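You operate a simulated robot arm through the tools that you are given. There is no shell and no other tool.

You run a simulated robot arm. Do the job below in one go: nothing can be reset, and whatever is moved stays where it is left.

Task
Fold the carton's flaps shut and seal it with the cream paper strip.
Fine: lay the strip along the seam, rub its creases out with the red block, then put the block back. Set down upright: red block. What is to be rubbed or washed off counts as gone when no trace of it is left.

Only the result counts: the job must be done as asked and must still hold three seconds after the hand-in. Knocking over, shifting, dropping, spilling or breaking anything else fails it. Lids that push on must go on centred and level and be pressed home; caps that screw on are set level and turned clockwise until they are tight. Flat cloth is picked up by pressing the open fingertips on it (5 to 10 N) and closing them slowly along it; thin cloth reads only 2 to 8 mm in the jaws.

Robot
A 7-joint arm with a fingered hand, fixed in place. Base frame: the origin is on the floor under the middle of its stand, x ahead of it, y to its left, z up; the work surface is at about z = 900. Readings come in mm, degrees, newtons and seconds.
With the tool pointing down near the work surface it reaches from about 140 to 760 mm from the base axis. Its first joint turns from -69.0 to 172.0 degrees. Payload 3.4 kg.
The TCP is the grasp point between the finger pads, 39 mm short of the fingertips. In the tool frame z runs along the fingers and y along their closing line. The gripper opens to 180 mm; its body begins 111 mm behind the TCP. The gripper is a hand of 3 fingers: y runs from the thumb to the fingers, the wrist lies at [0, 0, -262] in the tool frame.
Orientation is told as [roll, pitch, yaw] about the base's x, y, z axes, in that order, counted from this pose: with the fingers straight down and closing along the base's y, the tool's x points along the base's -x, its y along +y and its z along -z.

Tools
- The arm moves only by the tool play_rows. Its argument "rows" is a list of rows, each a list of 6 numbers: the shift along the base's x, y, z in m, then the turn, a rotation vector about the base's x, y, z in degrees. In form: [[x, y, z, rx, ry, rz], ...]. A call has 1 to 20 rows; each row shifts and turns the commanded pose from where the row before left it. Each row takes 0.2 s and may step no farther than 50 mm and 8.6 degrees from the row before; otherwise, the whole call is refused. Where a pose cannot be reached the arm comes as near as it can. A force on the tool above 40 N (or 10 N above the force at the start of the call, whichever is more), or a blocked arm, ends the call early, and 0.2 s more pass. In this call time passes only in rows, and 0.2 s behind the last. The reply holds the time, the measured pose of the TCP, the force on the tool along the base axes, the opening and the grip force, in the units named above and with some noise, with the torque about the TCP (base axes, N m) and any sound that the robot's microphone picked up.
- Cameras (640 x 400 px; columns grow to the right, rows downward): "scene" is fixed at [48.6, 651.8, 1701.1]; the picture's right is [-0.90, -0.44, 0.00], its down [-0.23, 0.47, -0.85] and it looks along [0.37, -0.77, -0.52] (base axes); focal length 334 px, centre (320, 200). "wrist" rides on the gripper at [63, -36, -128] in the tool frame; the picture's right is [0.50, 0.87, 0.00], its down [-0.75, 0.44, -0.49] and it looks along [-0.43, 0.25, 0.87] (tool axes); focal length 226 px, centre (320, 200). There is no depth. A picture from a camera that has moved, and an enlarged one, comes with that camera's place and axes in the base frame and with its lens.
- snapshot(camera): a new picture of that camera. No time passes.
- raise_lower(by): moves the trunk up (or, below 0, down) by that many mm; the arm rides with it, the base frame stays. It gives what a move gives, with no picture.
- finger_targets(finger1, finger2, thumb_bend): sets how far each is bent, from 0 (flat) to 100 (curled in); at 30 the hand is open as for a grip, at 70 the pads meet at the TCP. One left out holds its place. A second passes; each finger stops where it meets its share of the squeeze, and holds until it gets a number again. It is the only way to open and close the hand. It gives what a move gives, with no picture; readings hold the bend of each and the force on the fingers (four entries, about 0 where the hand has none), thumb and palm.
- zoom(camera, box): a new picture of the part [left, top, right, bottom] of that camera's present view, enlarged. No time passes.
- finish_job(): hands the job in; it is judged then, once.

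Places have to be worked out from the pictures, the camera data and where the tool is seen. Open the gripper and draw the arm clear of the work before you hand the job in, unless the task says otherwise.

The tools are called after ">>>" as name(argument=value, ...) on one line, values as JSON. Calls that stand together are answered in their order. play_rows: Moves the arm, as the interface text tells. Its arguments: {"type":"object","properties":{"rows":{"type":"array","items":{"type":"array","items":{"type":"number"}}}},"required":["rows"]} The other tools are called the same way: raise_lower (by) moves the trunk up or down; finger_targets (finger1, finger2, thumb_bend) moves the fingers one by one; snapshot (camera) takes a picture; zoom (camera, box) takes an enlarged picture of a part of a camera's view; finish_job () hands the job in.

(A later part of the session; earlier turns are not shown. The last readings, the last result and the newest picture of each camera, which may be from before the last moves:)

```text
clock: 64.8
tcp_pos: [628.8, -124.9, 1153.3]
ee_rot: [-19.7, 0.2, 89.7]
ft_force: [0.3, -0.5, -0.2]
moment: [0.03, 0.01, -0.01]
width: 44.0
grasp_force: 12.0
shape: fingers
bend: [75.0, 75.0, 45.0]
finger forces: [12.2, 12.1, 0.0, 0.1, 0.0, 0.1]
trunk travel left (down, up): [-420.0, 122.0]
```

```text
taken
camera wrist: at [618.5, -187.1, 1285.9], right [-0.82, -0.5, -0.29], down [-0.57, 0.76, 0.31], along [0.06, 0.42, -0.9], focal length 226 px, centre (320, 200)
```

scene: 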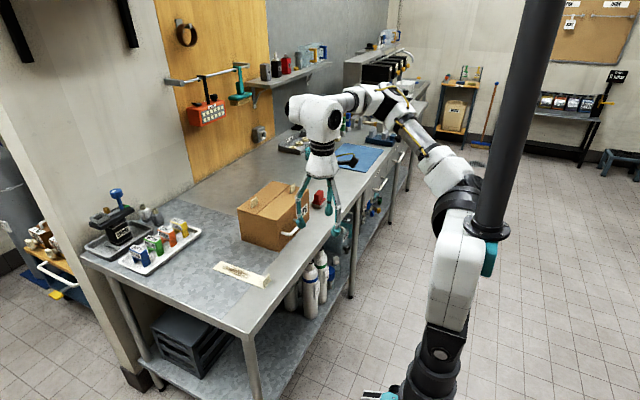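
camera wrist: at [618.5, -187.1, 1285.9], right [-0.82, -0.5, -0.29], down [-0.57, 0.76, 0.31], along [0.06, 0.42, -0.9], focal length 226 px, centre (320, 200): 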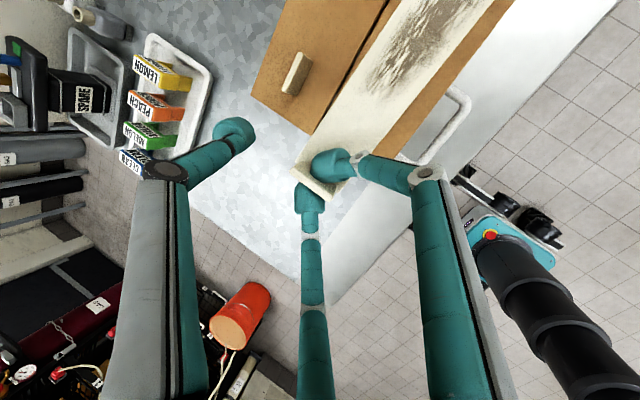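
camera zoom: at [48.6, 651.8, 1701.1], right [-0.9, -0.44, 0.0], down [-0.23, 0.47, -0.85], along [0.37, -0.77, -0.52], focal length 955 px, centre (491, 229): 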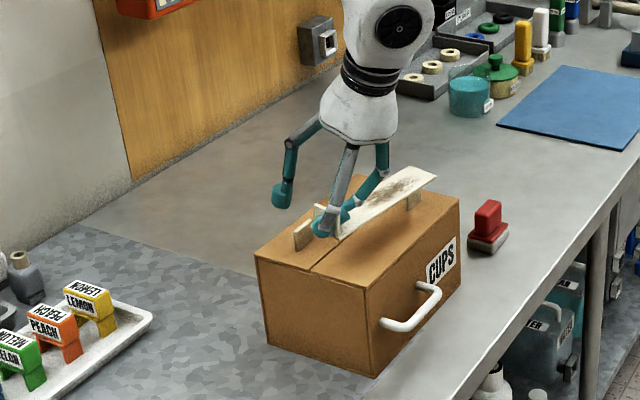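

The strip now runs along −y above the seam side. I zoom on the wrist view to measure where the strip's edges and the tab sit relative to the tool.

>>> zoom(camera="wrist", box=[240, 0, 540, 200])

>>> zoom(camera="wrist", box=[260, 120, 380, 220])

>>> zoom(camera="scene", box=[240, 165, 310, 225])

```text
2.00 times, centred on (390, 100) of wrist
camera zoom: at [618.5, -187.1, 1285.9], right [-0.82, -0.5, -0.29], down [-0.57, 0.76, 0.31], along [0.06, 0.42, -0.9], focal length 452 px, centre (180, 400)
```

zoom: 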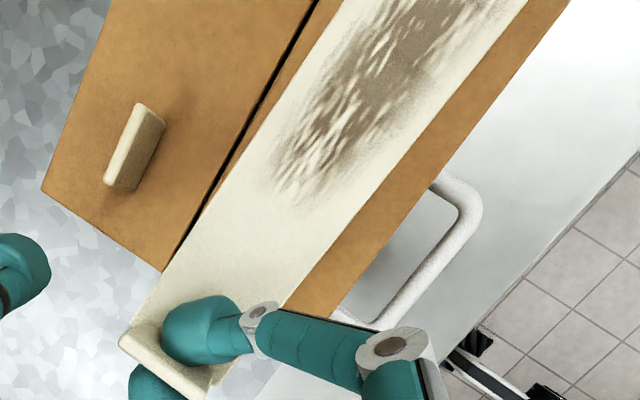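

```text
4.00 times, centred on (320, 170) of wrist
camera zoom: at [618.5, -187.1, 1285.9], right [-0.82, -0.5, -0.29], down [-0.57, 0.76, 0.31], along [0.06, 0.42, -0.9], focal length 904 px, centre (320, 320)
```

zoom: 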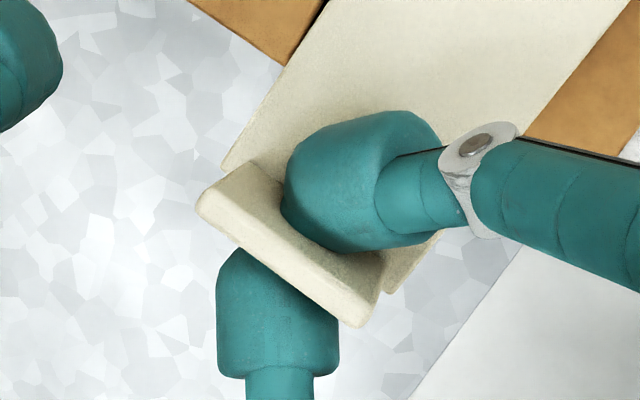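

```text
6.67 times, centred on (275, 195) of scene
camera zoom: at [48.6, 651.8, 1701.1], right [-0.9, -0.44, 0.0], down [-0.23, 0.47, -0.85], along [0.37, -0.77, -0.52], focal length 2228 px, centre (620, 233)
```

zoom: 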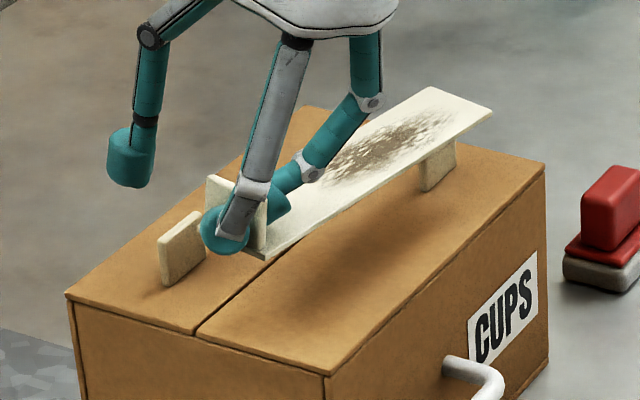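

The strip droops about 3° at its free end and is turned about 3.5° off the seam. I correct both, and move over the seam towards TCP (670, −156) while staying high.

>>> play_rows(rows=[[0.008, -0.006, 0.003, -1.6, 0, 1.8], [0.008, -0.006, 0.002, -1.6, 0, 1.8], [0.009, -0.006, 0, 0, 0, 0], [0.008, -0.006, 0, 0, 0, 0], [0.008, -0.006, 0, 0, 0, 0]])

>>> zoom(camera="wrist", box=[240, 0, 540, 200])

>>> zoom(camera="scene", box=[240, 165, 310, 225])

```text
clock: 66.0
tcp_pos: [666.9, -155.0, 1158.4]
ee_rot: [-19.6, 3.4, 93.5]
ft_force: [0.3, 0.0, -0.6]
moment: [0.01, 0.01, -0.02]
width: 44.1
grasp_force: 11.9
shape: fingers
bend: [75.0, 75.0, 45.0]
finger forces: [12.1, 12.2, 0.0, 0.0, 0.0, 0.0]
trunk travel left (down, up): [-420.0, 122.0]
```

```text
2.00 times, centred on (390, 100) of wrist
camera zoom: at [661.4, -210.3, 1294.2], right [-0.78, -0.57, -0.26], down [-0.62, 0.73, 0.27], along [0.04, 0.38, -0.93], focal length 452 px, centre (180, 400)
```

zoom: 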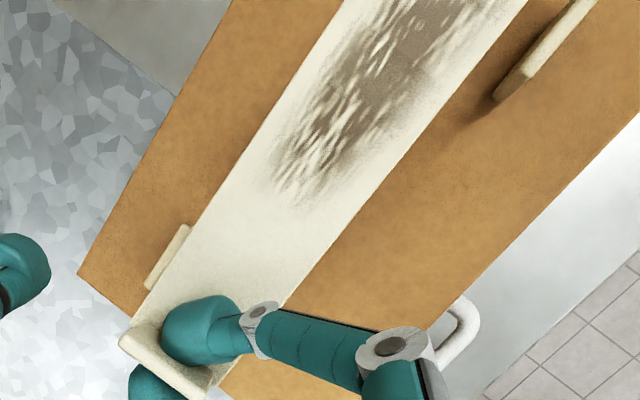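

```text
6.67 times, centred on (275, 195) of scene
camera zoom: at [48.6, 651.8, 1701.1], right [-0.9, -0.44, 0.0], down [-0.23, 0.47, -0.85], along [0.37, -0.77, -0.52], focal length 2228 px, centre (620, 233)
```

zoom: 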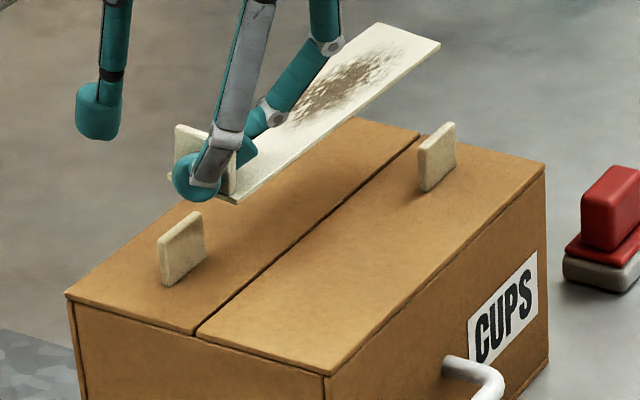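

The strip now lies over the seam: centre x ≈ 682, parallel to it, with its tab end at y ≈ −149. I open the thumb wider so it clears the far tab, then lower most of the way.

>>> finger_targets(thumb_bend=32)

>>> play_rows(rows=[[0, 0, -0.012, 0, 0, 0], [0, 0, -0.012, 0, 0, 0], [0, 0, -0.012, 0, 0, 0], [0, 0, -0.01, 0, 0, 0]])

>>> zoom(camera="wrist", box=[200, 0, 540, 220])

>>> zoom(camera="scene", box=[240, 165, 310, 225])

```text
clock: 67.0
tcp_pos: [667.0, -155.6, 1158.3]
ee_rot: [-19.8, 3.4, 93.6]
ft_force: [0.4, -0.5, 0.7]
moment: [0.0, -0.01, -0.02]
width: 72.1
grasp_force: 12.1
shape: fingers
bend: [75.0, 75.0, 32.0]
finger forces: [12.2, 12.1, 0.1, 0.0, 0.1, 0.0]
trunk travel left (down, up): [-420.0, 122.0]
```

```text
clock: 68.0
tcp_pos: [667.6, -152.7, 1112.1]
ee_rot: [-19.6, 3.5, 93.5]
ft_force: [-0.1, -0.8, -0.3]
moment: [0.02, -0.01, -0.02]
width: 72.3
grasp_force: 12.7
shape: fingers
bend: [75.0, 75.0, 32.0]
finger forces: [12.3, 12.2, 0.1, 0.0, 0.0, 0.0]
trunk travel left (down, up): [-420.0, 122.0]
```

```text
1.82 times, centred on (370, 110) of wrist
camera zoom: at [661.9, -209.2, 1248.2], right [-0.78, -0.57, -0.26], down [-0.62, 0.73, 0.27], along [0.04, 0.38, -0.93], focal length 411 px, centre (229, 364)
```

zoom: 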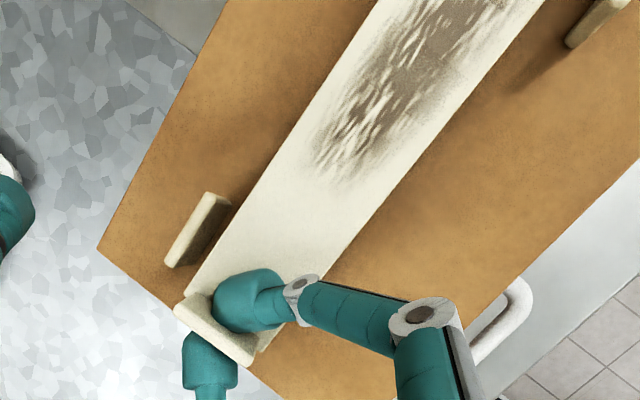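

```text
6.67 times, centred on (275, 195) of scene
camera zoom: at [48.6, 651.8, 1701.1], right [-0.9, -0.44, 0.0], down [-0.23, 0.47, -0.85], along [0.37, -0.77, -0.52], focal length 2228 px, centre (620, 233)
```

zoom: 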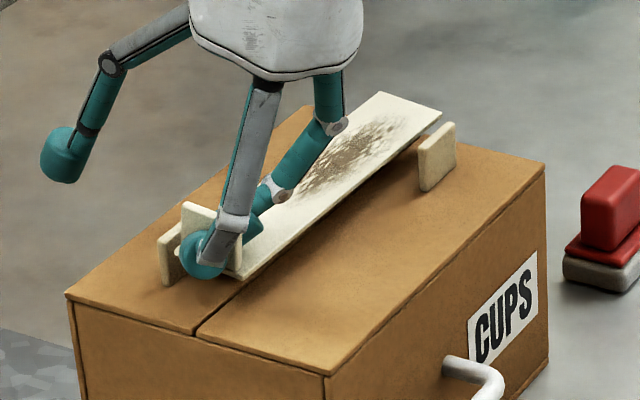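

The strip is coming down neatly between the two tabs. I continue in small steps until it touches.

>>> play_rows(rows=[[0, 0, -0.004, 0, 0, 0], [0, 0, -0.004, 0, 0, 0], [0, 0, -0.003, 0, 0, 0], [0, 0, -0.002, 0, 0, 0]])

>>> zoom(camera="scene", box=[240, 165, 310, 225])

```text
clock: 69.0
tcp_pos: [666.2, -152.9, 1100.4]
ee_rot: [-19.6, 3.3, 93.6]
ft_force: [-0.9, 0.1, 1.0]
moment: [-0.02, 0.0, -0.02]
width: 72.3
grasp_force: 12.2
shape: fingers
bend: [75.0, 75.0, 32.0]
finger forces: [12.2, 12.1, 0.0, 0.0, 0.0, 0.0]
trunk travel left (down, up): [-420.0, 122.0]
```

```text
6.67 times, centred on (275, 195) of scene
camera zoom: at [48.6, 651.8, 1701.1], right [-0.9, -0.44, 0.0], down [-0.23, 0.47, -0.85], along [0.37, -0.77, -0.52], focal length 2228 px, centre (620, 233)
```

zoom: 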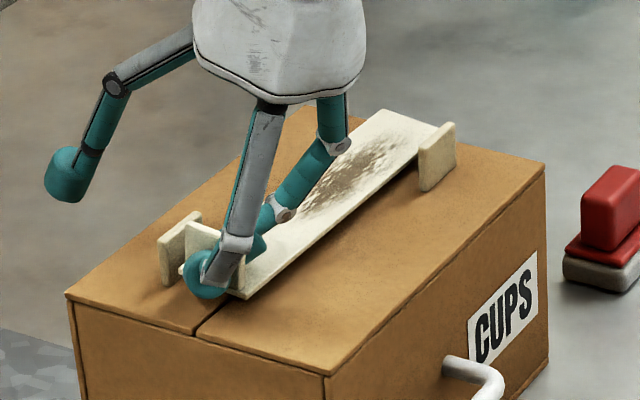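

There is no contact yet. I go lower in 2 mm steps.

>>> play_rows(rows=[[0, 0, -0.002, 0, 0, 0], [0, 0, -0.002, 0, 0, 0], [0, 0, -0.002, 0, 0, 0]])

>>> zoom(camera="scene", box=[245, 165, 305, 220])

```text
clock: 69.8
tcp_pos: [666.0, -154.5, 1094.1]
ee_rot: [-19.7, 3.3, 93.7]
ft_force: [0.4, -0.1, 0.4]
moment: [0.01, 0.0, 0.0]
width: 72.4
grasp_force: 11.9
shape: fingers
bend: [75.0, 75.0, 32.0]
finger forces: [12.2, 12.3, 0.1, 0.0, 0.0, 0.0]
trunk travel left (down, up): [-420.0, 122.0]
```

```text
7.27 times, centred on (275, 192) of scene
camera zoom: at [48.6, 651.8, 1701.1], right [-0.9, -0.44, 0.0], down [-0.23, 0.47, -0.85], along [0.37, -0.77, -0.52], focal length 2430 px, centre (647, 254)
```

zoom: 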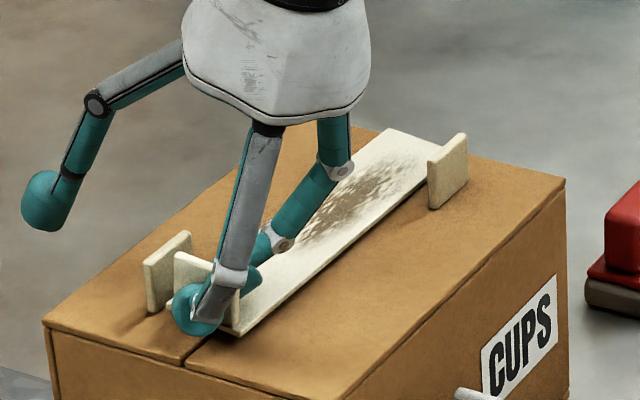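

The strip is only a few millimetres above the flaps. I keep lowering gently.

>>> play_rows(rows=[[0, 0, -0.002, 0, 0, 0], [0, 0, -0.002, 0, 0, 0], [0, 0, -0.001, 0, 0, 0]])

>>> zoom(camera="scene", box=[245, 165, 305, 220])

```text
clock: 70.6
tcp_pos: [667.3, -153.7, 1089.1]
ee_rot: [-19.6, 3.4, 93.6]
ft_force: [-0.5, 0.8, -0.4]
moment: [-0.02, -0.01, -0.01]
width: 72.5
grasp_force: 12.3
shape: fingers
bend: [75.0, 75.0, 32.0]
finger forces: [12.2, 12.2, 0.1, 0.0, 0.0, 0.0]
trunk travel left (down, up): [-420.0, 122.0]
```

```text
7.27 times, centred on (275, 192) of scene
camera zoom: at [48.6, 651.8, 1701.1], right [-0.9, -0.44, 0.0], down [-0.23, 0.47, -0.85], along [0.37, -0.77, -0.52], focal length 2430 px, centre (647, 254)
```

zoom: 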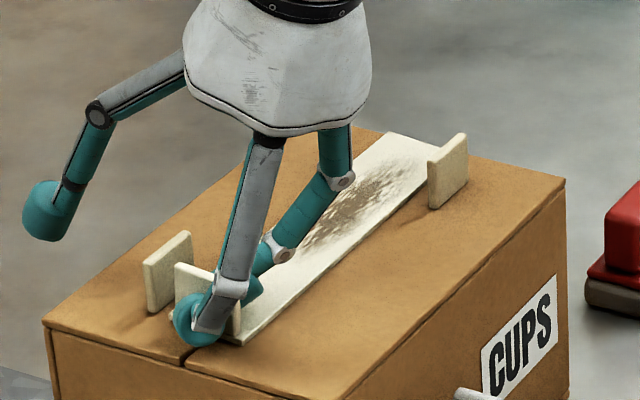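

Still no force. I continue with 1.5 mm steps.

>>> play_rows(rows=[[0, 0, -0.0015, 0, 0, 0], [0, 0, -0.0015, 0, 0, 0]])

>>> zoom(camera="scene", box=[245, 180, 285, 216])

```text
clock: 71.2
tcp_pos: [666.3, -153.2, 1086.7]
ee_rot: [-19.7, 3.4, 93.6]
ft_force: [1.8, 0.0, 2.0]
moment: [-0.02, -0.01, -0.01]
width: 71.7
grasp_force: 12.5
shape: fingers
bend: [75.0, 75.0, 32.0]
finger forces: [12.1, 12.3, 0.1, 0.1, 0.0, 0.0]
trunk travel left (down, up): [-420.0, 122.0]
```

```text
11.11 times, centred on (265, 198) of scene
camera zoom: at [48.6, 651.8, 1701.1], right [-0.9, -0.44, 0.0], down [-0.23, 0.47, -0.85], along [0.37, -0.77, -0.52], focal length 3713 px, centre (931, 222)
```

zoom: 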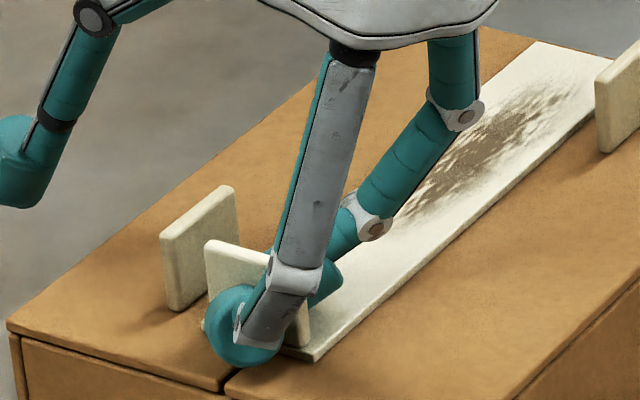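

It is in light contact (2 N), but the strip sits about 10 mm too far to −y: its free end is at the carton's edge and there is a 23 mm gap at the tab end. I lift 4 mm, shift +10 mm in y, and lower again.

>>> play_rows(rows=[[0, 0, 0.005, 0, 0, 0], [0, 0.005, 0, 0, 0, 0], [-0.001, 0.0055, 0, 0, 0, 0], [0, 0, -0.002, 0, 0, 0], [0, 0, -0.0015, 0, 0, 0]])

>>> zoom(camera="scene", box=[245, 170, 301, 220])

>>> snapshot(camera="wrist")

```text
clock: 72.4
tcp_pos: [665.0, -146.4, 1089.1]
ee_rot: [-19.8, 3.3, 93.6]
ft_force: [0.0, 1.1, -0.2]
moment: [0.01, 0.0, -0.02]
width: 71.8
grasp_force: 12.3
shape: fingers
bend: [75.0, 75.0, 32.0]
finger forces: [12.2, 12.1, 0.0, 0.1, 0.1, 0.1]
out of reach, approached as far as the arm can: row 3
trunk travel left (down, up): [-420.0, 122.0]
```

```text
8.00 times, centred on (273, 195) of scene
camera zoom: at [48.6, 651.8, 1701.1], right [-0.9, -0.44, 0.0], down [-0.23, 0.47, -0.85], along [0.37, -0.77, -0.52], focal length 2673 px, centre (696, 240)
```

zoom: 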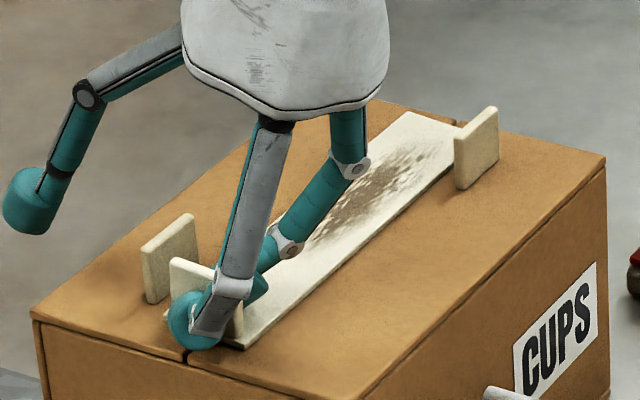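

```text
taken
camera wrist: at [658.4, -202.1, 1224.4], right [-0.78, -0.57, -0.26], down [-0.62, 0.73, 0.27], along [0.04, 0.38, -0.93], focal length 226 px, centre (320, 200)
```

wrist: 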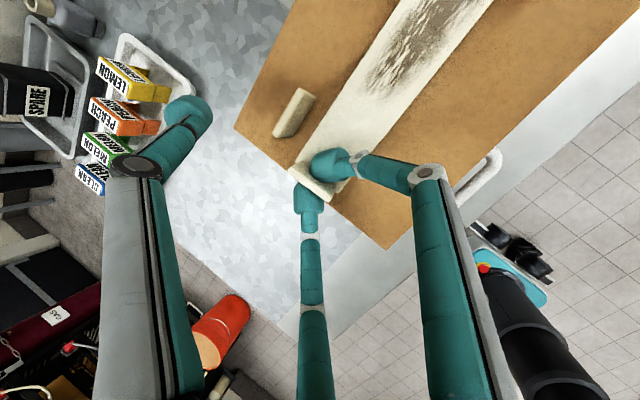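

The strip moved about 7 mm in +y and is now near enough to centred lengthwise. I lower until it presses lightly.

>>> play_rows(rows=[[0, 0, -0.001, 0, 0, 0], [0, 0, -0.001, 0, 0, 0], [0, 0, -0.001, 0, 0, 0]])

>>> zoom(camera="scene", box=[245, 170, 301, 220])

>>> zoom(camera="wrist", box=[220, 0, 520, 200])

```text
clock: 73.2
tcp_pos: [663.8, -146.0, 1086.7]
ee_rot: [-19.8, 3.3, 93.5]
ft_force: [0.8, -0.5, 2.7]
moment: [0.02, -0.05, 0.02]
width: 71.4
grasp_force: 12.5
shape: fingers
bend: [75.0, 75.0, 32.0]
finger forces: [12.3, 12.7, 0.0, 0.0, 0.0, 0.0]
trunk travel left (down, up): [-420.0, 122.0]
```

```text
8.00 times, centred on (273, 195) of scene
camera zoom: at [48.6, 651.8, 1701.1], right [-0.9, -0.44, 0.0], down [-0.23, 0.47, -0.85], along [0.37, -0.77, -0.52], focal length 2673 px, centre (696, 240)
```

zoom: 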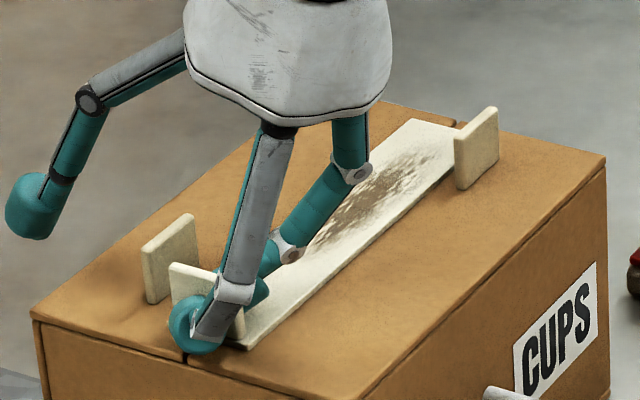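

```text
2.00 times, centred on (370, 100) of wrist
camera zoom: at [657.8, -202.6, 1221.5], right [-0.78, -0.57, -0.27], down [-0.62, 0.73, 0.27], along [0.04, 0.38, -0.93], focal length 452 px, centre (220, 400)
```

zoom: 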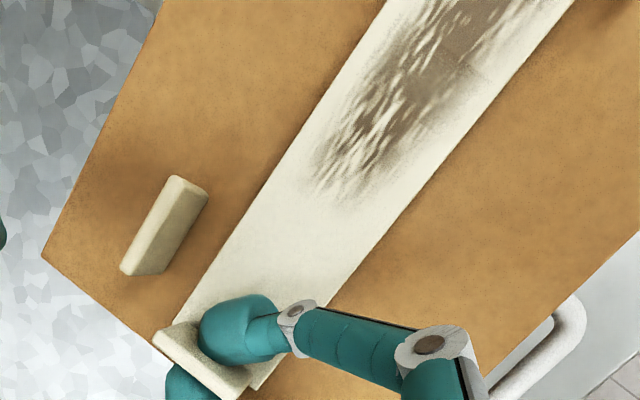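

The strip lies on the seam within a few millimetres. To release without the fingertips pressing into it, I ease the grip, rise 2 mm, then open.

>>> finger_targets(finger1=71, finger2=71)

>>> play_rows(rows=[[0, 0, 0.0025, 0, 0, 0]])

>>> finger_targets(finger1=68, finger2=68)

>>> zoom(camera="scene", box=[245, 170, 301, 220])

>>> zoom(camera="wrist", box=[220, 60, 420, 240])

```text
clock: 74.2
tcp_pos: [662.6, -146.5, 1086.8]
ee_rot: [-19.8, 3.1, 93.6]
ft_force: [0.5, 0.0, 7.3]
moment: [-0.01, -0.12, 0.0]
width: 76.7
grasp_force: 4.9
shape: fingers
bend: [71.0, 71.0, 32.0]
finger forces: [6.3, 3.7, 0.0, 0.0, 0.0, 0.0]
trunk travel left (down, up): [-420.0, 122.0]
```

```text
clock: 74.6
tcp_pos: [663.8, -147.2, 1087.8]
ee_rot: [-19.8, 3.3, 93.5]
ft_force: [1.3, 1.2, 1.8]
moment: [0.06, -0.1, 0.05]
width: 77.3
grasp_force: 3.2
shape: fingers
bend: [71.0, 71.0, 32.0]
finger forces: [2.7, 3.1, 0.1, 0.1, 0.0, 0.0]
trunk travel left (down, up): [-420.0, 122.0]
```

```text
clock: 75.6
tcp_pos: [663.7, -147.3, 1087.9]
ee_rot: [-19.7, 3.3, 93.6]
ft_force: [0.5, 1.2, 3.8]
moment: [-0.02, -0.1, -0.01]
width: 78.2
grasp_force: 2.5
shape: fingers
bend: [70.0, 68.0, 32.0]
finger forces: [4.2, 0.6, 0.0, 0.0, 0.0, 0.0]
trunk travel left (down, up): [-420.0, 122.0]
```

```text
8.00 times, centred on (273, 195) of scene
camera zoom: at [48.6, 651.8, 1701.1], right [-0.9, -0.44, 0.0], down [-0.23, 0.47, -0.85], along [0.37, -0.77, -0.52], focal length 2673 px, centre (696, 240)
```

zoom: 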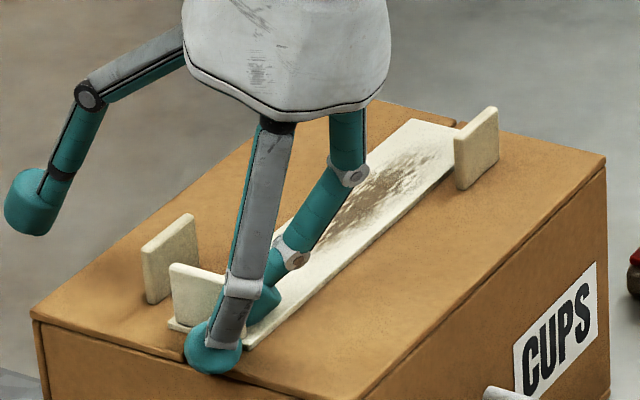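

```text
2.22 times, centred on (320, 150) of wrist
camera zoom: at [658.3, -202.6, 1223.6], right [-0.78, -0.57, -0.26], down [-0.62, 0.73, 0.27], along [0.04, 0.38, -0.93], focal length 502 px, centre (320, 311)
```

zoom: 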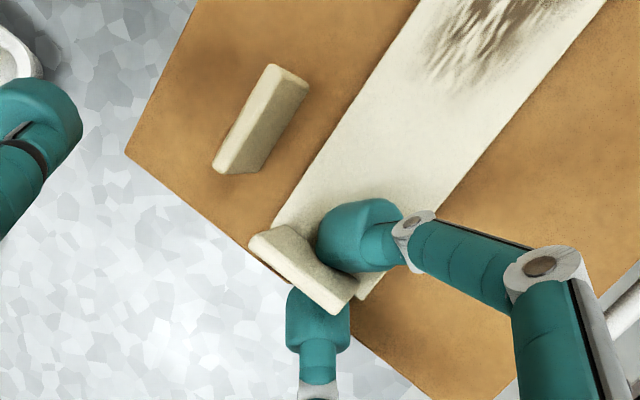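

The tab is released; the small forces are fingertips touching the surfaces. I rise 4 mm, open a bit more, then continue straight up.

>>> play_rows(rows=[[0, 0, 0.002, 0, 0, 0], [0, 0, 0.003, 0, 0, 0]])

>>> finger_targets(finger1=65, finger2=65)

>>> zoom(camera="scene", box=[245, 170, 301, 220])

>>> zoom(camera="wrist", box=[220, 60, 420, 240])

```text
clock: 76.2
tcp_pos: [663.3, -146.5, 1091.4]
ee_rot: [-19.6, 3.4, 93.5]
ft_force: [-0.3, 0.2, -0.6]
moment: [0.02, -0.02, -0.01]
width: 82.4
grasp_force: 0.5
shape: fingers
bend: [68.0, 68.0, 32.0]
finger forces: [0.0, 0.2, 0.0, 0.0, 0.1, 0.0]
trunk travel left (down, up): [-420.0, 122.0]
```

```text
clock: 77.2
tcp_pos: [663.7, -146.6, 1092.5]
ee_rot: [-19.7, 3.4, 93.5]
ft_force: [-0.6, 0.4, 0.9]
moment: [0.0, 0.0, -0.03]
width: 85.0
grasp_force: 0.2
shape: fingers
bend: [66.0, 65.0, 32.0]
finger forces: [0.8, 0.1, 0.0, 0.0, 0.0, 0.1]
trunk travel left (down, up): [-420.0, 122.0]
```

```text
8.00 times, centred on (273, 195) of scene
camera zoom: at [48.6, 651.8, 1701.1], right [-0.9, -0.44, 0.0], down [-0.23, 0.47, -0.85], along [0.37, -0.77, -0.52], focal length 2673 px, centre (696, 240)
```

zoom: 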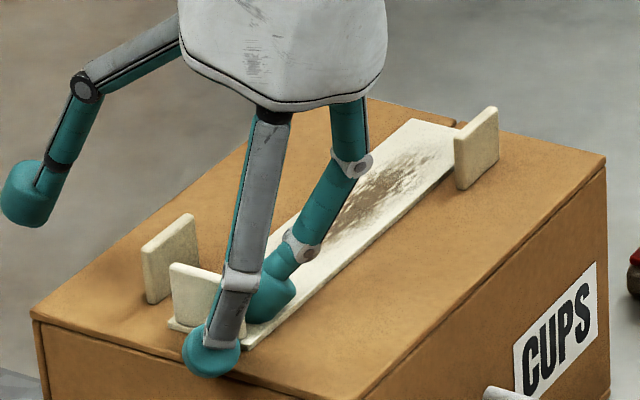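

```text
2.22 times, centred on (320, 150) of wrist
camera zoom: at [658.8, -201.4, 1228.5], right [-0.78, -0.57, -0.26], down [-0.62, 0.73, 0.27], along [0.04, 0.38, -0.93], focal length 502 px, centre (320, 311)
```

zoom: 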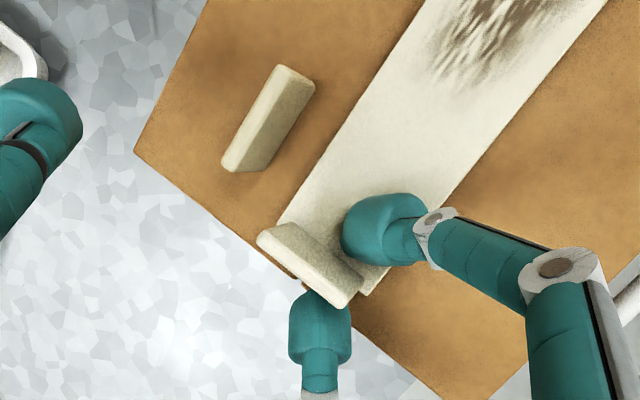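

The strip stays put and both fingers are clear of the tab. I rise straight up and inspect.

>>> play_rows(rows=[[0, 0, 0.004, 0, 0, 0], [0, 0, 0.01, 0, 0, 0], [0, 0, 0.02, 0, 0, 0], [0, 0, 0.03, 0, 0, 0], [-0.01, -0.01, 0.03, 0, 0, 0]])

>>> zoom(camera="scene", box=[235, 165, 315, 235])

>>> snapshot(camera="wrist")

```text
clock: 78.4
tcp_pos: [652.8, -156.1, 1188.0]
ee_rot: [-19.7, 3.4, 93.5]
ft_force: [0.8, 0.0, 0.5]
moment: [-0.01, -0.02, 0.0]
width: 86.0
grasp_force: 0.1
shape: fingers
bend: [65.0, 65.0, 32.0]
finger forces: [0.0, 0.1, 0.0, 0.0, 0.1, 0.1]
trunk travel left (down, up): [-420.0, 122.0]
```

```text
5.71 times, centred on (275, 200) of scene
camera zoom: at [48.6, 651.8, 1701.1], right [-0.9, -0.44, 0.0], down [-0.23, 0.47, -0.85], along [0.37, -0.77, -0.52], focal length 1910 px, centre (577, 200)
```

zoom: 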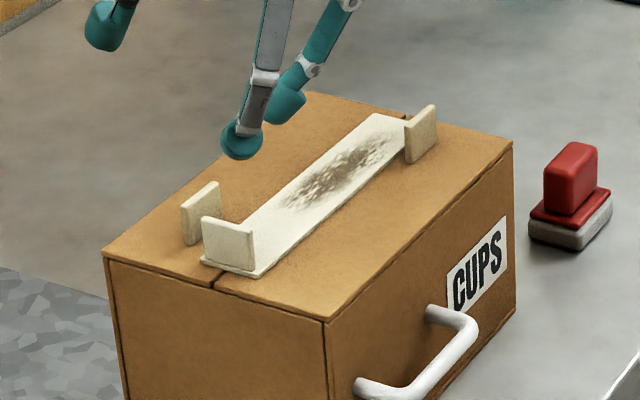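

```text
taken
camera wrist: at [647.1, -211.3, 1323.7], right [-0.78, -0.57, -0.26], down [-0.62, 0.73, 0.27], along [0.04, 0.38, -0.93], focal length 226 px, centre (320, 200)
```

wrist: 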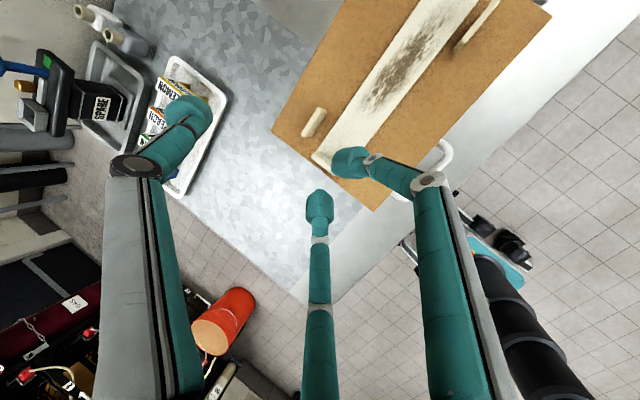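

The strip lies along the seam between the tabs. Now I look closely at the red block and then travel to it.

>>> zoom(camera="scene", box=[300, 180, 330, 206])

>>> play_rows(rows=[[-0.008, -0.04, 0.005, 0, 0, 0], [-0.008, -0.04, 0.005, 0, 0, 0], [-0.008, -0.04, 0, 0, 0, 0], [-0.008, -0.04, 0, 0, 0, 0], [-0.008, -0.04, 0, 0, 0, 0], [-0.008, -0.04, 0, 0, 0, 0], [-0.008, -0.04, 0, 0, 0, 0], [-0.004, -0.03, 0, 0, 0, 0]])

>>> snapshot(camera="wrist")

>>> snapshot(camera="scene")

```text
15.38 times, centred on (315, 193) of scene
camera zoom: at [48.6, 651.8, 1701.1], right [-0.9, -0.44, 0.0], down [-0.23, 0.47, -0.85], along [0.37, -0.77, -0.52], focal length 5141 px, centre (397, 308)
```

zoom: 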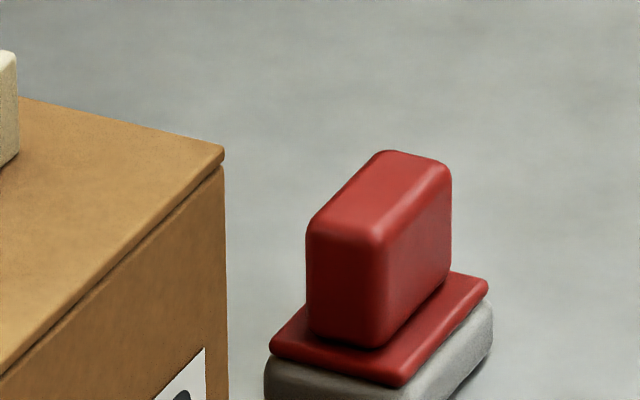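

```text
clock: 80.2
tcp_pos: [593.0, -469.0, 1197.2]
ee_rot: [-19.7, 3.3, 93.6]
ft_force: [-0.6, -0.3, 0.3]
moment: [0.11, 0.01, -0.01]
width: 86.1
grasp_force: 0.0
shape: fingers
bend: [65.0, 65.0, 32.0]
finger forces: [0.0, 0.0, 0.0, 0.0, 0.1, 0.0]
trunk travel left (down, up): [-420.0, 122.0]
```

```text
taken
camera wrist: at [588.2, -525.3, 1333.5], right [-0.78, -0.57, -0.26], down [-0.62, 0.73, 0.27], along [0.04, 0.38, -0.93], focal length 226 px, centre (320, 200)
```

wrist: 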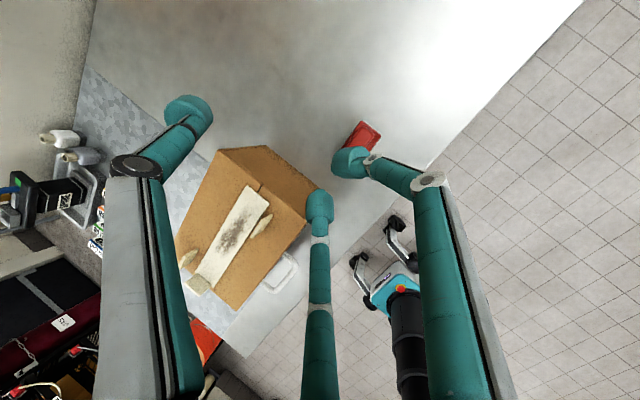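

```text
taken
```

scene: 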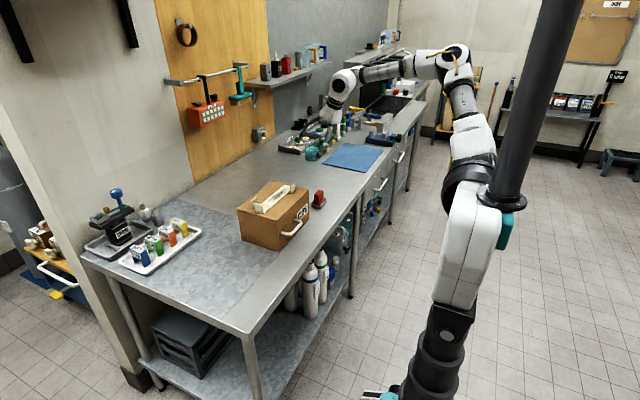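

The block's grip part is about 25 × 43 mm and 34 mm tall, turned about 4° like my hand is. I lower the trunk here and open the two fingers.

>>> raise_lower(by=-120)

>>> finger_targets(finger1=46, finger2=46, thumb_bend=40)

>>> snapshot(camera="wrist")

>>> zoom(camera="scene", box=[270, 100, 370, 220])

```text
clock: 81.7
tcp_pos: [592.9, -465.8, 1078.7]
ee_rot: [-19.8, 3.4, 93.6]
ft_force: [-0.3, 0.6, -0.4]
moment: [0.01, -0.02, 0.01]
width: 85.9
grasp_force: 0.0
shape: fingers
bend: [65.0, 65.0, 32.0]
finger forces: [0.0, 0.1, 0.0, 0.0, 0.1, 0.0]
trunk travel left (down, up): [-300.0, 242.0]
```

```text
clock: 82.7
tcp_pos: [594.3, -465.6, 1076.0]
ee_rot: [-19.7, 3.4, 93.6]
ft_force: [0.3, 0.5, -0.2]
moment: [-0.02, 0.03, -0.01]
width: 100.8
grasp_force: 0.0
shape: fingers
bend: [46.0, 46.0, 40.0]
finger forces: [0.0, 0.0, 0.0, 0.0, 0.1, 0.1]
trunk travel left (down, up): [-300.0, 242.0]
```

```text
taken
camera wrist: at [588.4, -521.3, 1212.4], right [-0.78, -0.57, -0.26], down [-0.62, 0.73, 0.27], along [0.04, 0.38, -0.93], focal length 226 px, centre (320, 200)
```

wrist: 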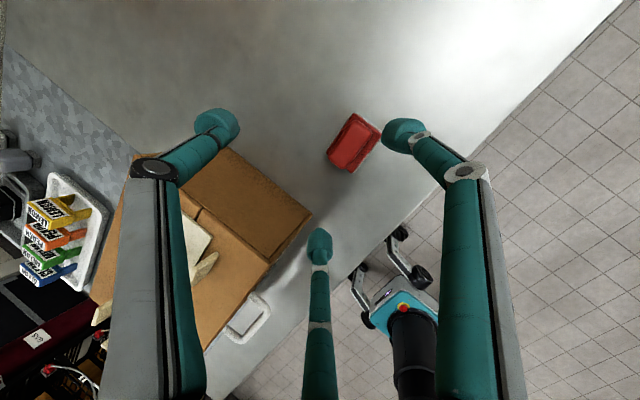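

```text
3.33 times, centred on (320, 160) of scene
camera zoom: at [48.6, 651.8, 1701.1], right [-0.9, -0.44, 0.0], down [-0.23, 0.47, -0.85], along [0.37, -0.77, -0.52], focal length 1114 px, centre (320, 333)
```

zoom: 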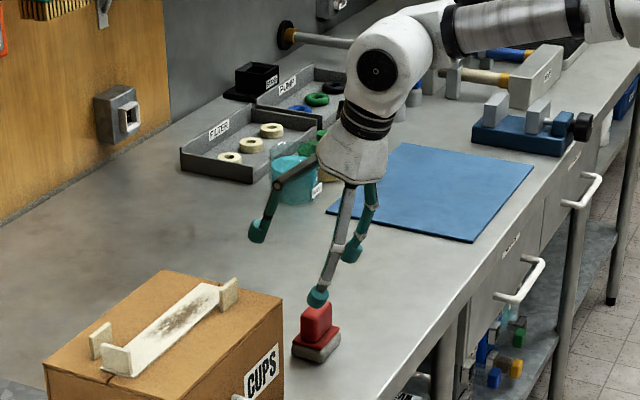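

I zoom on the block in the wrist view to locate its grip part.

>>> zoom(camera="wrist", box=[300, 90, 420, 190])

```text
4.00 times, centred on (360, 140) of wrist
camera zoom: at [588.4, -521.3, 1212.4], right [-0.78, -0.57, -0.26], down [-0.62, 0.73, 0.27], along [0.04, 0.38, -0.93], focal length 904 px, centre (160, 440)
```

zoom: 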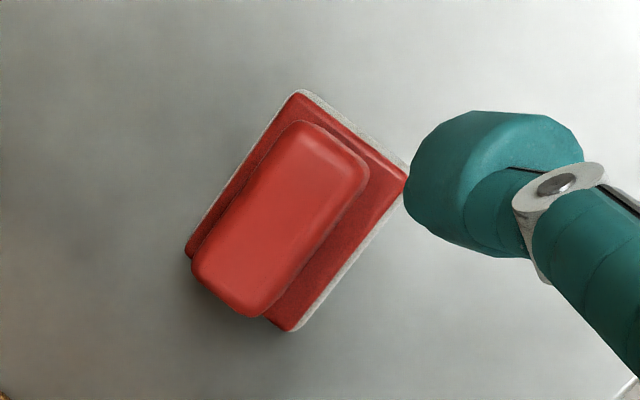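

The block is centred at about (609, −490) and aligned with the axes. Its grip is 24 × 46 mm with the top near z 963; its base is 41 × 57 mm. I square the hand again, aim the finger pair at its ±y ends, and set the thumb as a stop on the +x side.

>>> finger_targets(finger1=47, finger2=47, thumb_bend=60)

>>> play_rows(rows=[[0.006, -0.006, 0, 1.6, 0, -1.8], [0.006, -0.006, 0, 1.6, 0, -1.8], [0.006, -0.006, -0.01, 0, 0, 0], [0.006, -0.006, -0.01, 0, 0, 0]])

>>> snapshot(camera="wrist")

```text
clock: 83.7
tcp_pos: [594.1, -465.3, 1076.8]
ee_rot: [-19.7, 3.4, 93.6]
ft_force: [-0.1, 0.7, -1.2]
moment: [0.01, 0.0, 0.02]
width: 61.0
grasp_force: 0.1
shape: fingers
bend: [47.0, 47.0, 60.0]
finger forces: [0.0, 0.0, 0.0, 0.1, 0.1, 0.0]
trunk travel left (down, up): [-300.0, 242.0]
```

```text
clock: 84.7
tcp_pos: [618.4, -489.7, 1056.3]
ee_rot: [-19.7, 0.1, 90.0]
ft_force: [-0.4, 0.0, -1.0]
moment: [0.0, -0.02, 0.05]
width: 61.0
grasp_force: 0.2
shape: fingers
bend: [47.0, 47.0, 60.0]
finger forces: [0.1, 0.0, 0.0, 0.0, 0.0, 0.1]
trunk travel left (down, up): [-300.0, 242.0]
```

```text
taken
camera wrist: at [609.2, -552.4, 1188.6], right [-0.82, -0.5, -0.29], down [-0.58, 0.75, 0.31], along [0.06, 0.42, -0.9], focal length 226 px, centre (320, 200)
```

wrist: 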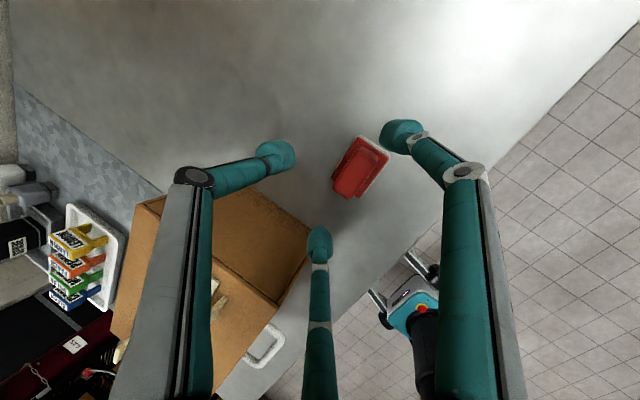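

The block lies between the fingers. I descend to grasp height.

>>> play_rows(rows=[[0, 0, -0.018, 0, 0, 0], [0, 0, -0.018, 0, 0, 0], [0, 0, -0.018, 0, 0, 0], [0, 0, -0.017, 0, 0, 0]])

>>> zoom(camera="wrist", box=[240, 90, 440, 250])

>>> zoom(camera="scene", box=[285, 150, 345, 215])

```text
clock: 85.7
tcp_pos: [618.4, -491.0, 985.5]
ee_rot: [-19.7, 0.3, 90.0]
ft_force: [-0.4, -0.2, -0.4]
moment: [0.01, 0.02, 0.02]
width: 61.1
grasp_force: 0.0
shape: fingers
bend: [47.0, 47.0, 60.0]
finger forces: [0.0, 0.0, 0.0, 0.1, 0.0, 0.0]
trunk travel left (down, up): [-300.0, 242.0]
```

```text
2.50 times, centred on (340, 170) of wrist
camera zoom: at [609.2, -553.1, 1118.3], right [-0.82, -0.5, -0.29], down [-0.58, 0.75, 0.31], along [0.06, 0.42, -0.9], focal length 565 px, centre (270, 275)
```

zoom: 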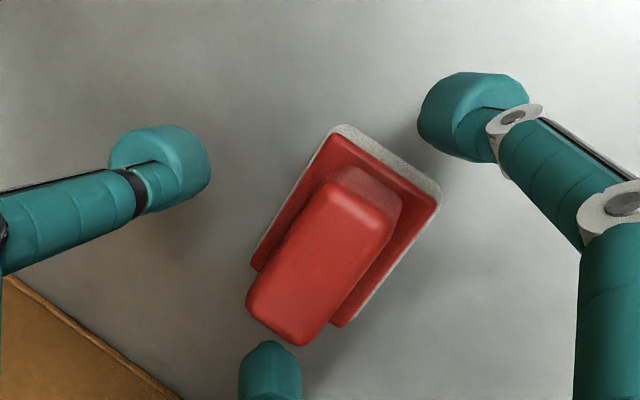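

```text
6.15 times, centred on (315, 182) of scene
camera zoom: at [48.6, 651.8, 1701.1], right [-0.9, -0.44, 0.0], down [-0.23, 0.47, -0.85], along [0.37, -0.77, -0.52], focal length 2056 px, centre (351, 308)
```

zoom: 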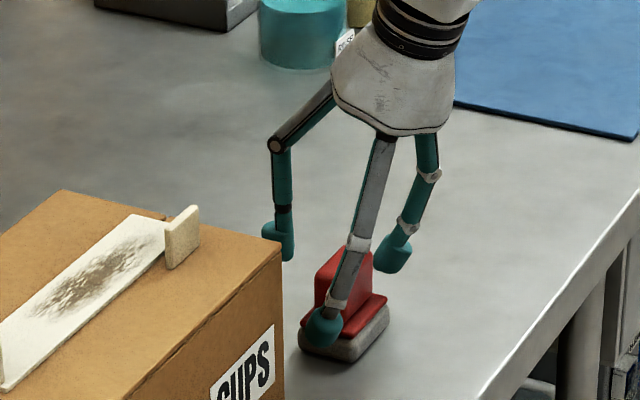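

The alignment looks good to within a few millimetres. I nudge −2 mm in y and close the two fingers.

>>> play_rows(rows=[[0, -0.002, 0, 0, 0, 0]])

>>> finger_targets(finger1=57, finger2=57)

>>> zoom(camera="wrist", box=[240, 90, 440, 250])

```text
clock: 86.1
tcp_pos: [618.1, -492.5, 985.5]
ee_rot: [-19.6, 0.2, 90.1]
ft_force: [0.0, 0.8, -0.6]
moment: [0.01, 0.0, 0.01]
width: 61.1
grasp_force: 0.1
shape: fingers
bend: [47.0, 47.0, 60.0]
finger forces: [0.1, 0.0, 0.0, 0.0, 0.0, 0.0]
trunk travel left (down, up): [-300.0, 242.0]
```

```text
clock: 87.1
tcp_pos: [618.8, -492.8, 986.3]
ee_rot: [-19.8, 0.2, 90.0]
ft_force: [0.5, 0.1, -0.4]
moment: [0.0, -0.02, -0.02]
width: 42.3
grasp_force: 0.5
shape: fingers
bend: [56.0, 56.0, 60.0]
finger forces: [0.0, 0.2, 0.0, 0.0, 0.0, 0.0]
trunk travel left (down, up): [-300.0, 242.0]
```

```text
2.50 times, centred on (340, 170) of wrist
camera zoom: at [609.1, -555.0, 1118.4], right [-0.82, -0.5, -0.29], down [-0.58, 0.75, 0.31], along [0.06, 0.42, -0.9], focal length 565 px, centre (270, 275)
```

zoom: 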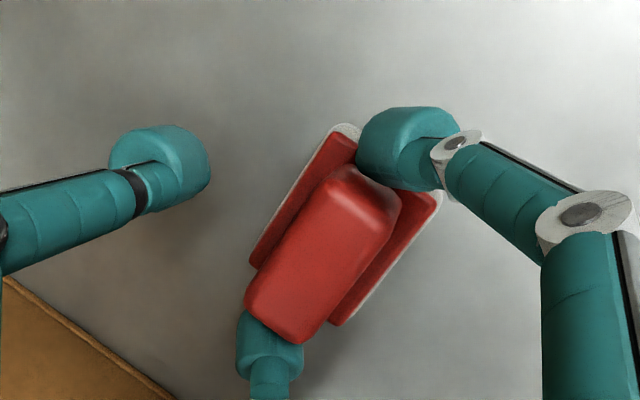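

Both fingers just touch the block's ends. I bring the thumb against its +x face, then squeeze.

>>> finger_targets(thumb_bend=74)

>>> finger_targets(finger1=62, finger2=62)

>>> zoom(camera="wrist", box=[240, 90, 440, 250])

>>> zoom(camera="scene", box=[285, 150, 345, 215])

```text
clock: 88.1
tcp_pos: [617.6, -492.4, 986.4]
ee_rot: [-19.8, 0.2, 90.0]
ft_force: [-0.8, -0.1, 0.5]
moment: [-0.02, 0.01, 0.02]
width: 22.4
grasp_force: 0.0
shape: fingers
bend: [56.0, 56.0, 74.0]
finger forces: [0.0, 0.1, 0.1, 0.1, 0.1, 0.0]
trunk travel left (down, up): [-300.0, 242.0]
```

```text
clock: 89.1
tcp_pos: [616.8, -492.8, 985.8]
ee_rot: [-19.7, 0.2, 90.0]
ft_force: [-1.2, -0.1, 0.0]
moment: [0.03, 0.02, -0.01]
width: 19.3
grasp_force: 4.6
shape: fingers
bend: [58.0, 57.0, 74.0]
finger forces: [4.0, 4.0, 0.0, 0.0, 1.1, 0.1]
trunk travel left (down, up): [-300.0, 242.0]
```

```text
2.50 times, centred on (340, 170) of wrist
camera zoom: at [609.1, -555.1, 1118.3], right [-0.82, -0.5, -0.29], down [-0.58, 0.75, 0.31], along [0.06, 0.42, -0.9], focal length 565 px, centre (270, 275)
```

zoom: 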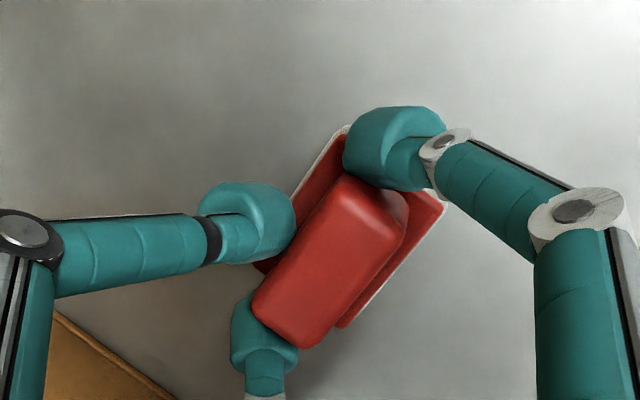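

```text
6.15 times, centred on (315, 182) of scene
camera zoom: at [48.6, 651.8, 1701.1], right [-0.9, -0.44, 0.0], down [-0.23, 0.47, -0.85], along [0.37, -0.77, -0.52], focal length 2056 px, centre (351, 308)
```

zoom: 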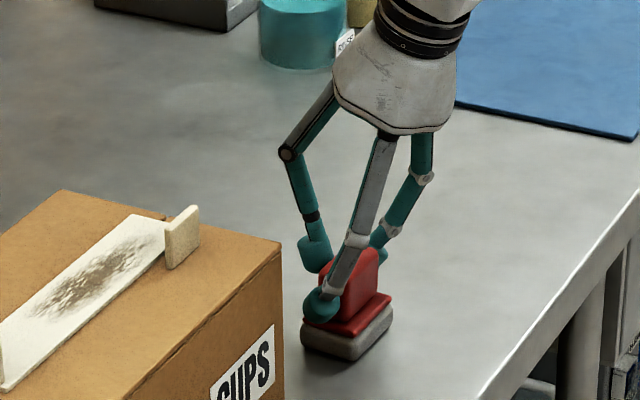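

All three digits touch. I tighten the grip.

>>> finger_targets(finger1=70, finger2=70, thumb_bend=80)

>>> zoom(camera="wrist", box=[240, 90, 440, 250])

>>> zoom(camera="scene", box=[285, 150, 345, 215])

```text
clock: 90.1
tcp_pos: [619.3, -492.3, 985.5]
ee_rot: [-19.9, 0.2, 90.0]
ft_force: [-0.6, 0.2, 1.9]
moment: [-0.03, 0.13, -0.01]
width: 17.5
grasp_force: 14.7
shape: fingers
bend: [59.0, 59.0, 76.0]
finger forces: [10.4, 10.2, 0.0, 0.0, 9.1, 0.1]
trunk travel left (down, up): [-300.0, 242.0]
```

```text
2.50 times, centred on (340, 170) of wrist
camera zoom: at [609.0, -554.8, 1118.8], right [-0.81, -0.5, -0.29], down [-0.58, 0.76, 0.31], along [0.06, 0.42, -0.9], focal length 565 px, centre (270, 275)
```

zoom: 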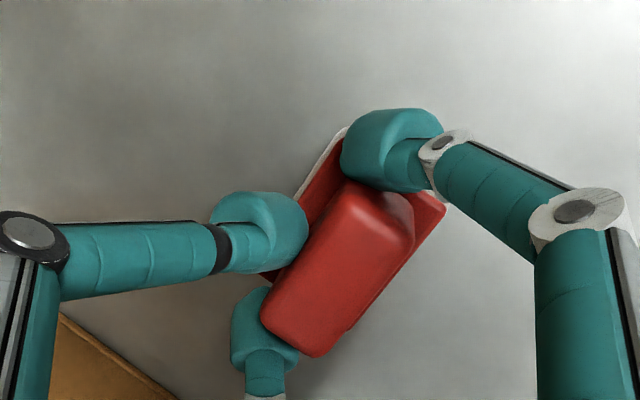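

```text
6.15 times, centred on (315, 182) of scene
camera zoom: at [48.6, 651.8, 1701.1], right [-0.9, -0.44, 0.0], down [-0.23, 0.47, -0.85], along [0.37, -0.77, -0.52], focal length 2056 px, centre (351, 308)
```

zoom: 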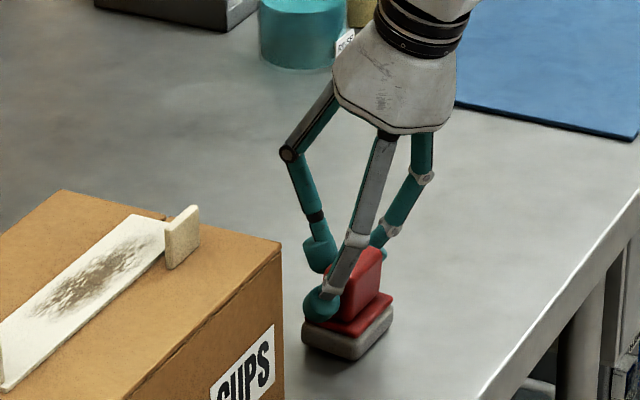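

The thumb's push tilts the block slightly. I ease the thumb back so the fingers carry the grip.

>>> finger_targets(finger1=72, finger2=72, thumb_bend=73)

>>> zoom(camera="wrist", box=[240, 90, 440, 250])

>>> zoom(camera="scene", box=[295, 175, 335, 212])

```text
clock: 91.1
tcp_pos: [618.0, -491.5, 985.0]
ee_rot: [-19.7, 0.1, 89.9]
ft_force: [-0.6, 0.5, -0.7]
moment: [-0.02, -0.02, 0.02]
width: 16.9
grasp_force: 11.4
shape: fingers
bend: [60.0, 60.0, 73.0]
finger forces: [11.0, 11.0, 0.0, 0.0, 1.2, 0.0]
trunk travel left (down, up): [-300.0, 242.0]
```

```text
2.50 times, centred on (340, 170) of wrist
camera zoom: at [609.1, -555.1, 1118.3], right [-0.82, -0.5, -0.29], down [-0.58, 0.75, 0.31], along [0.06, 0.42, -0.9], focal length 565 px, centre (270, 275)
```

zoom: 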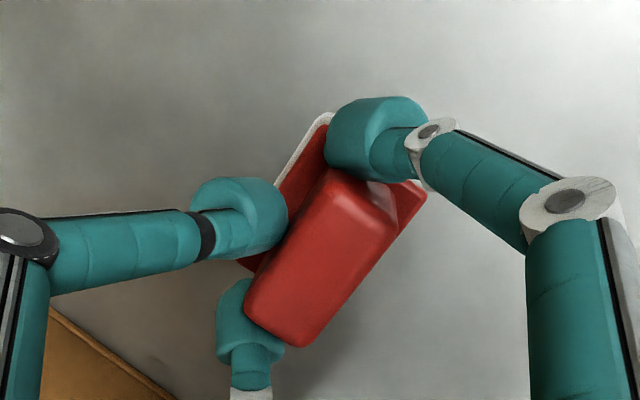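

```text
10.81 times, centred on (315, 194) of scene
camera zoom: at [48.6, 651.8, 1701.1], right [-0.9, -0.44, 0.0], down [-0.23, 0.47, -0.85], along [0.37, -0.77, -0.52], focal length 3613 px, centre (374, 270)
```

zoom: 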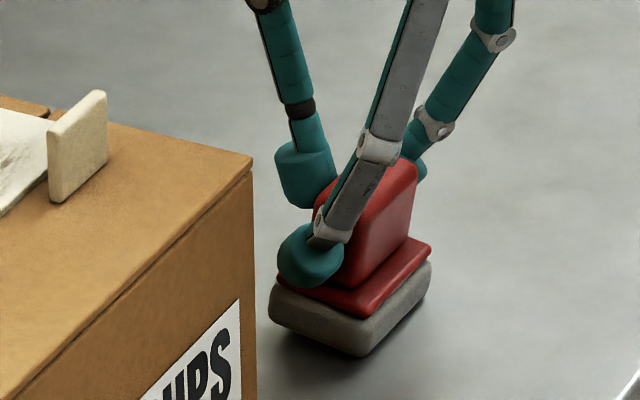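

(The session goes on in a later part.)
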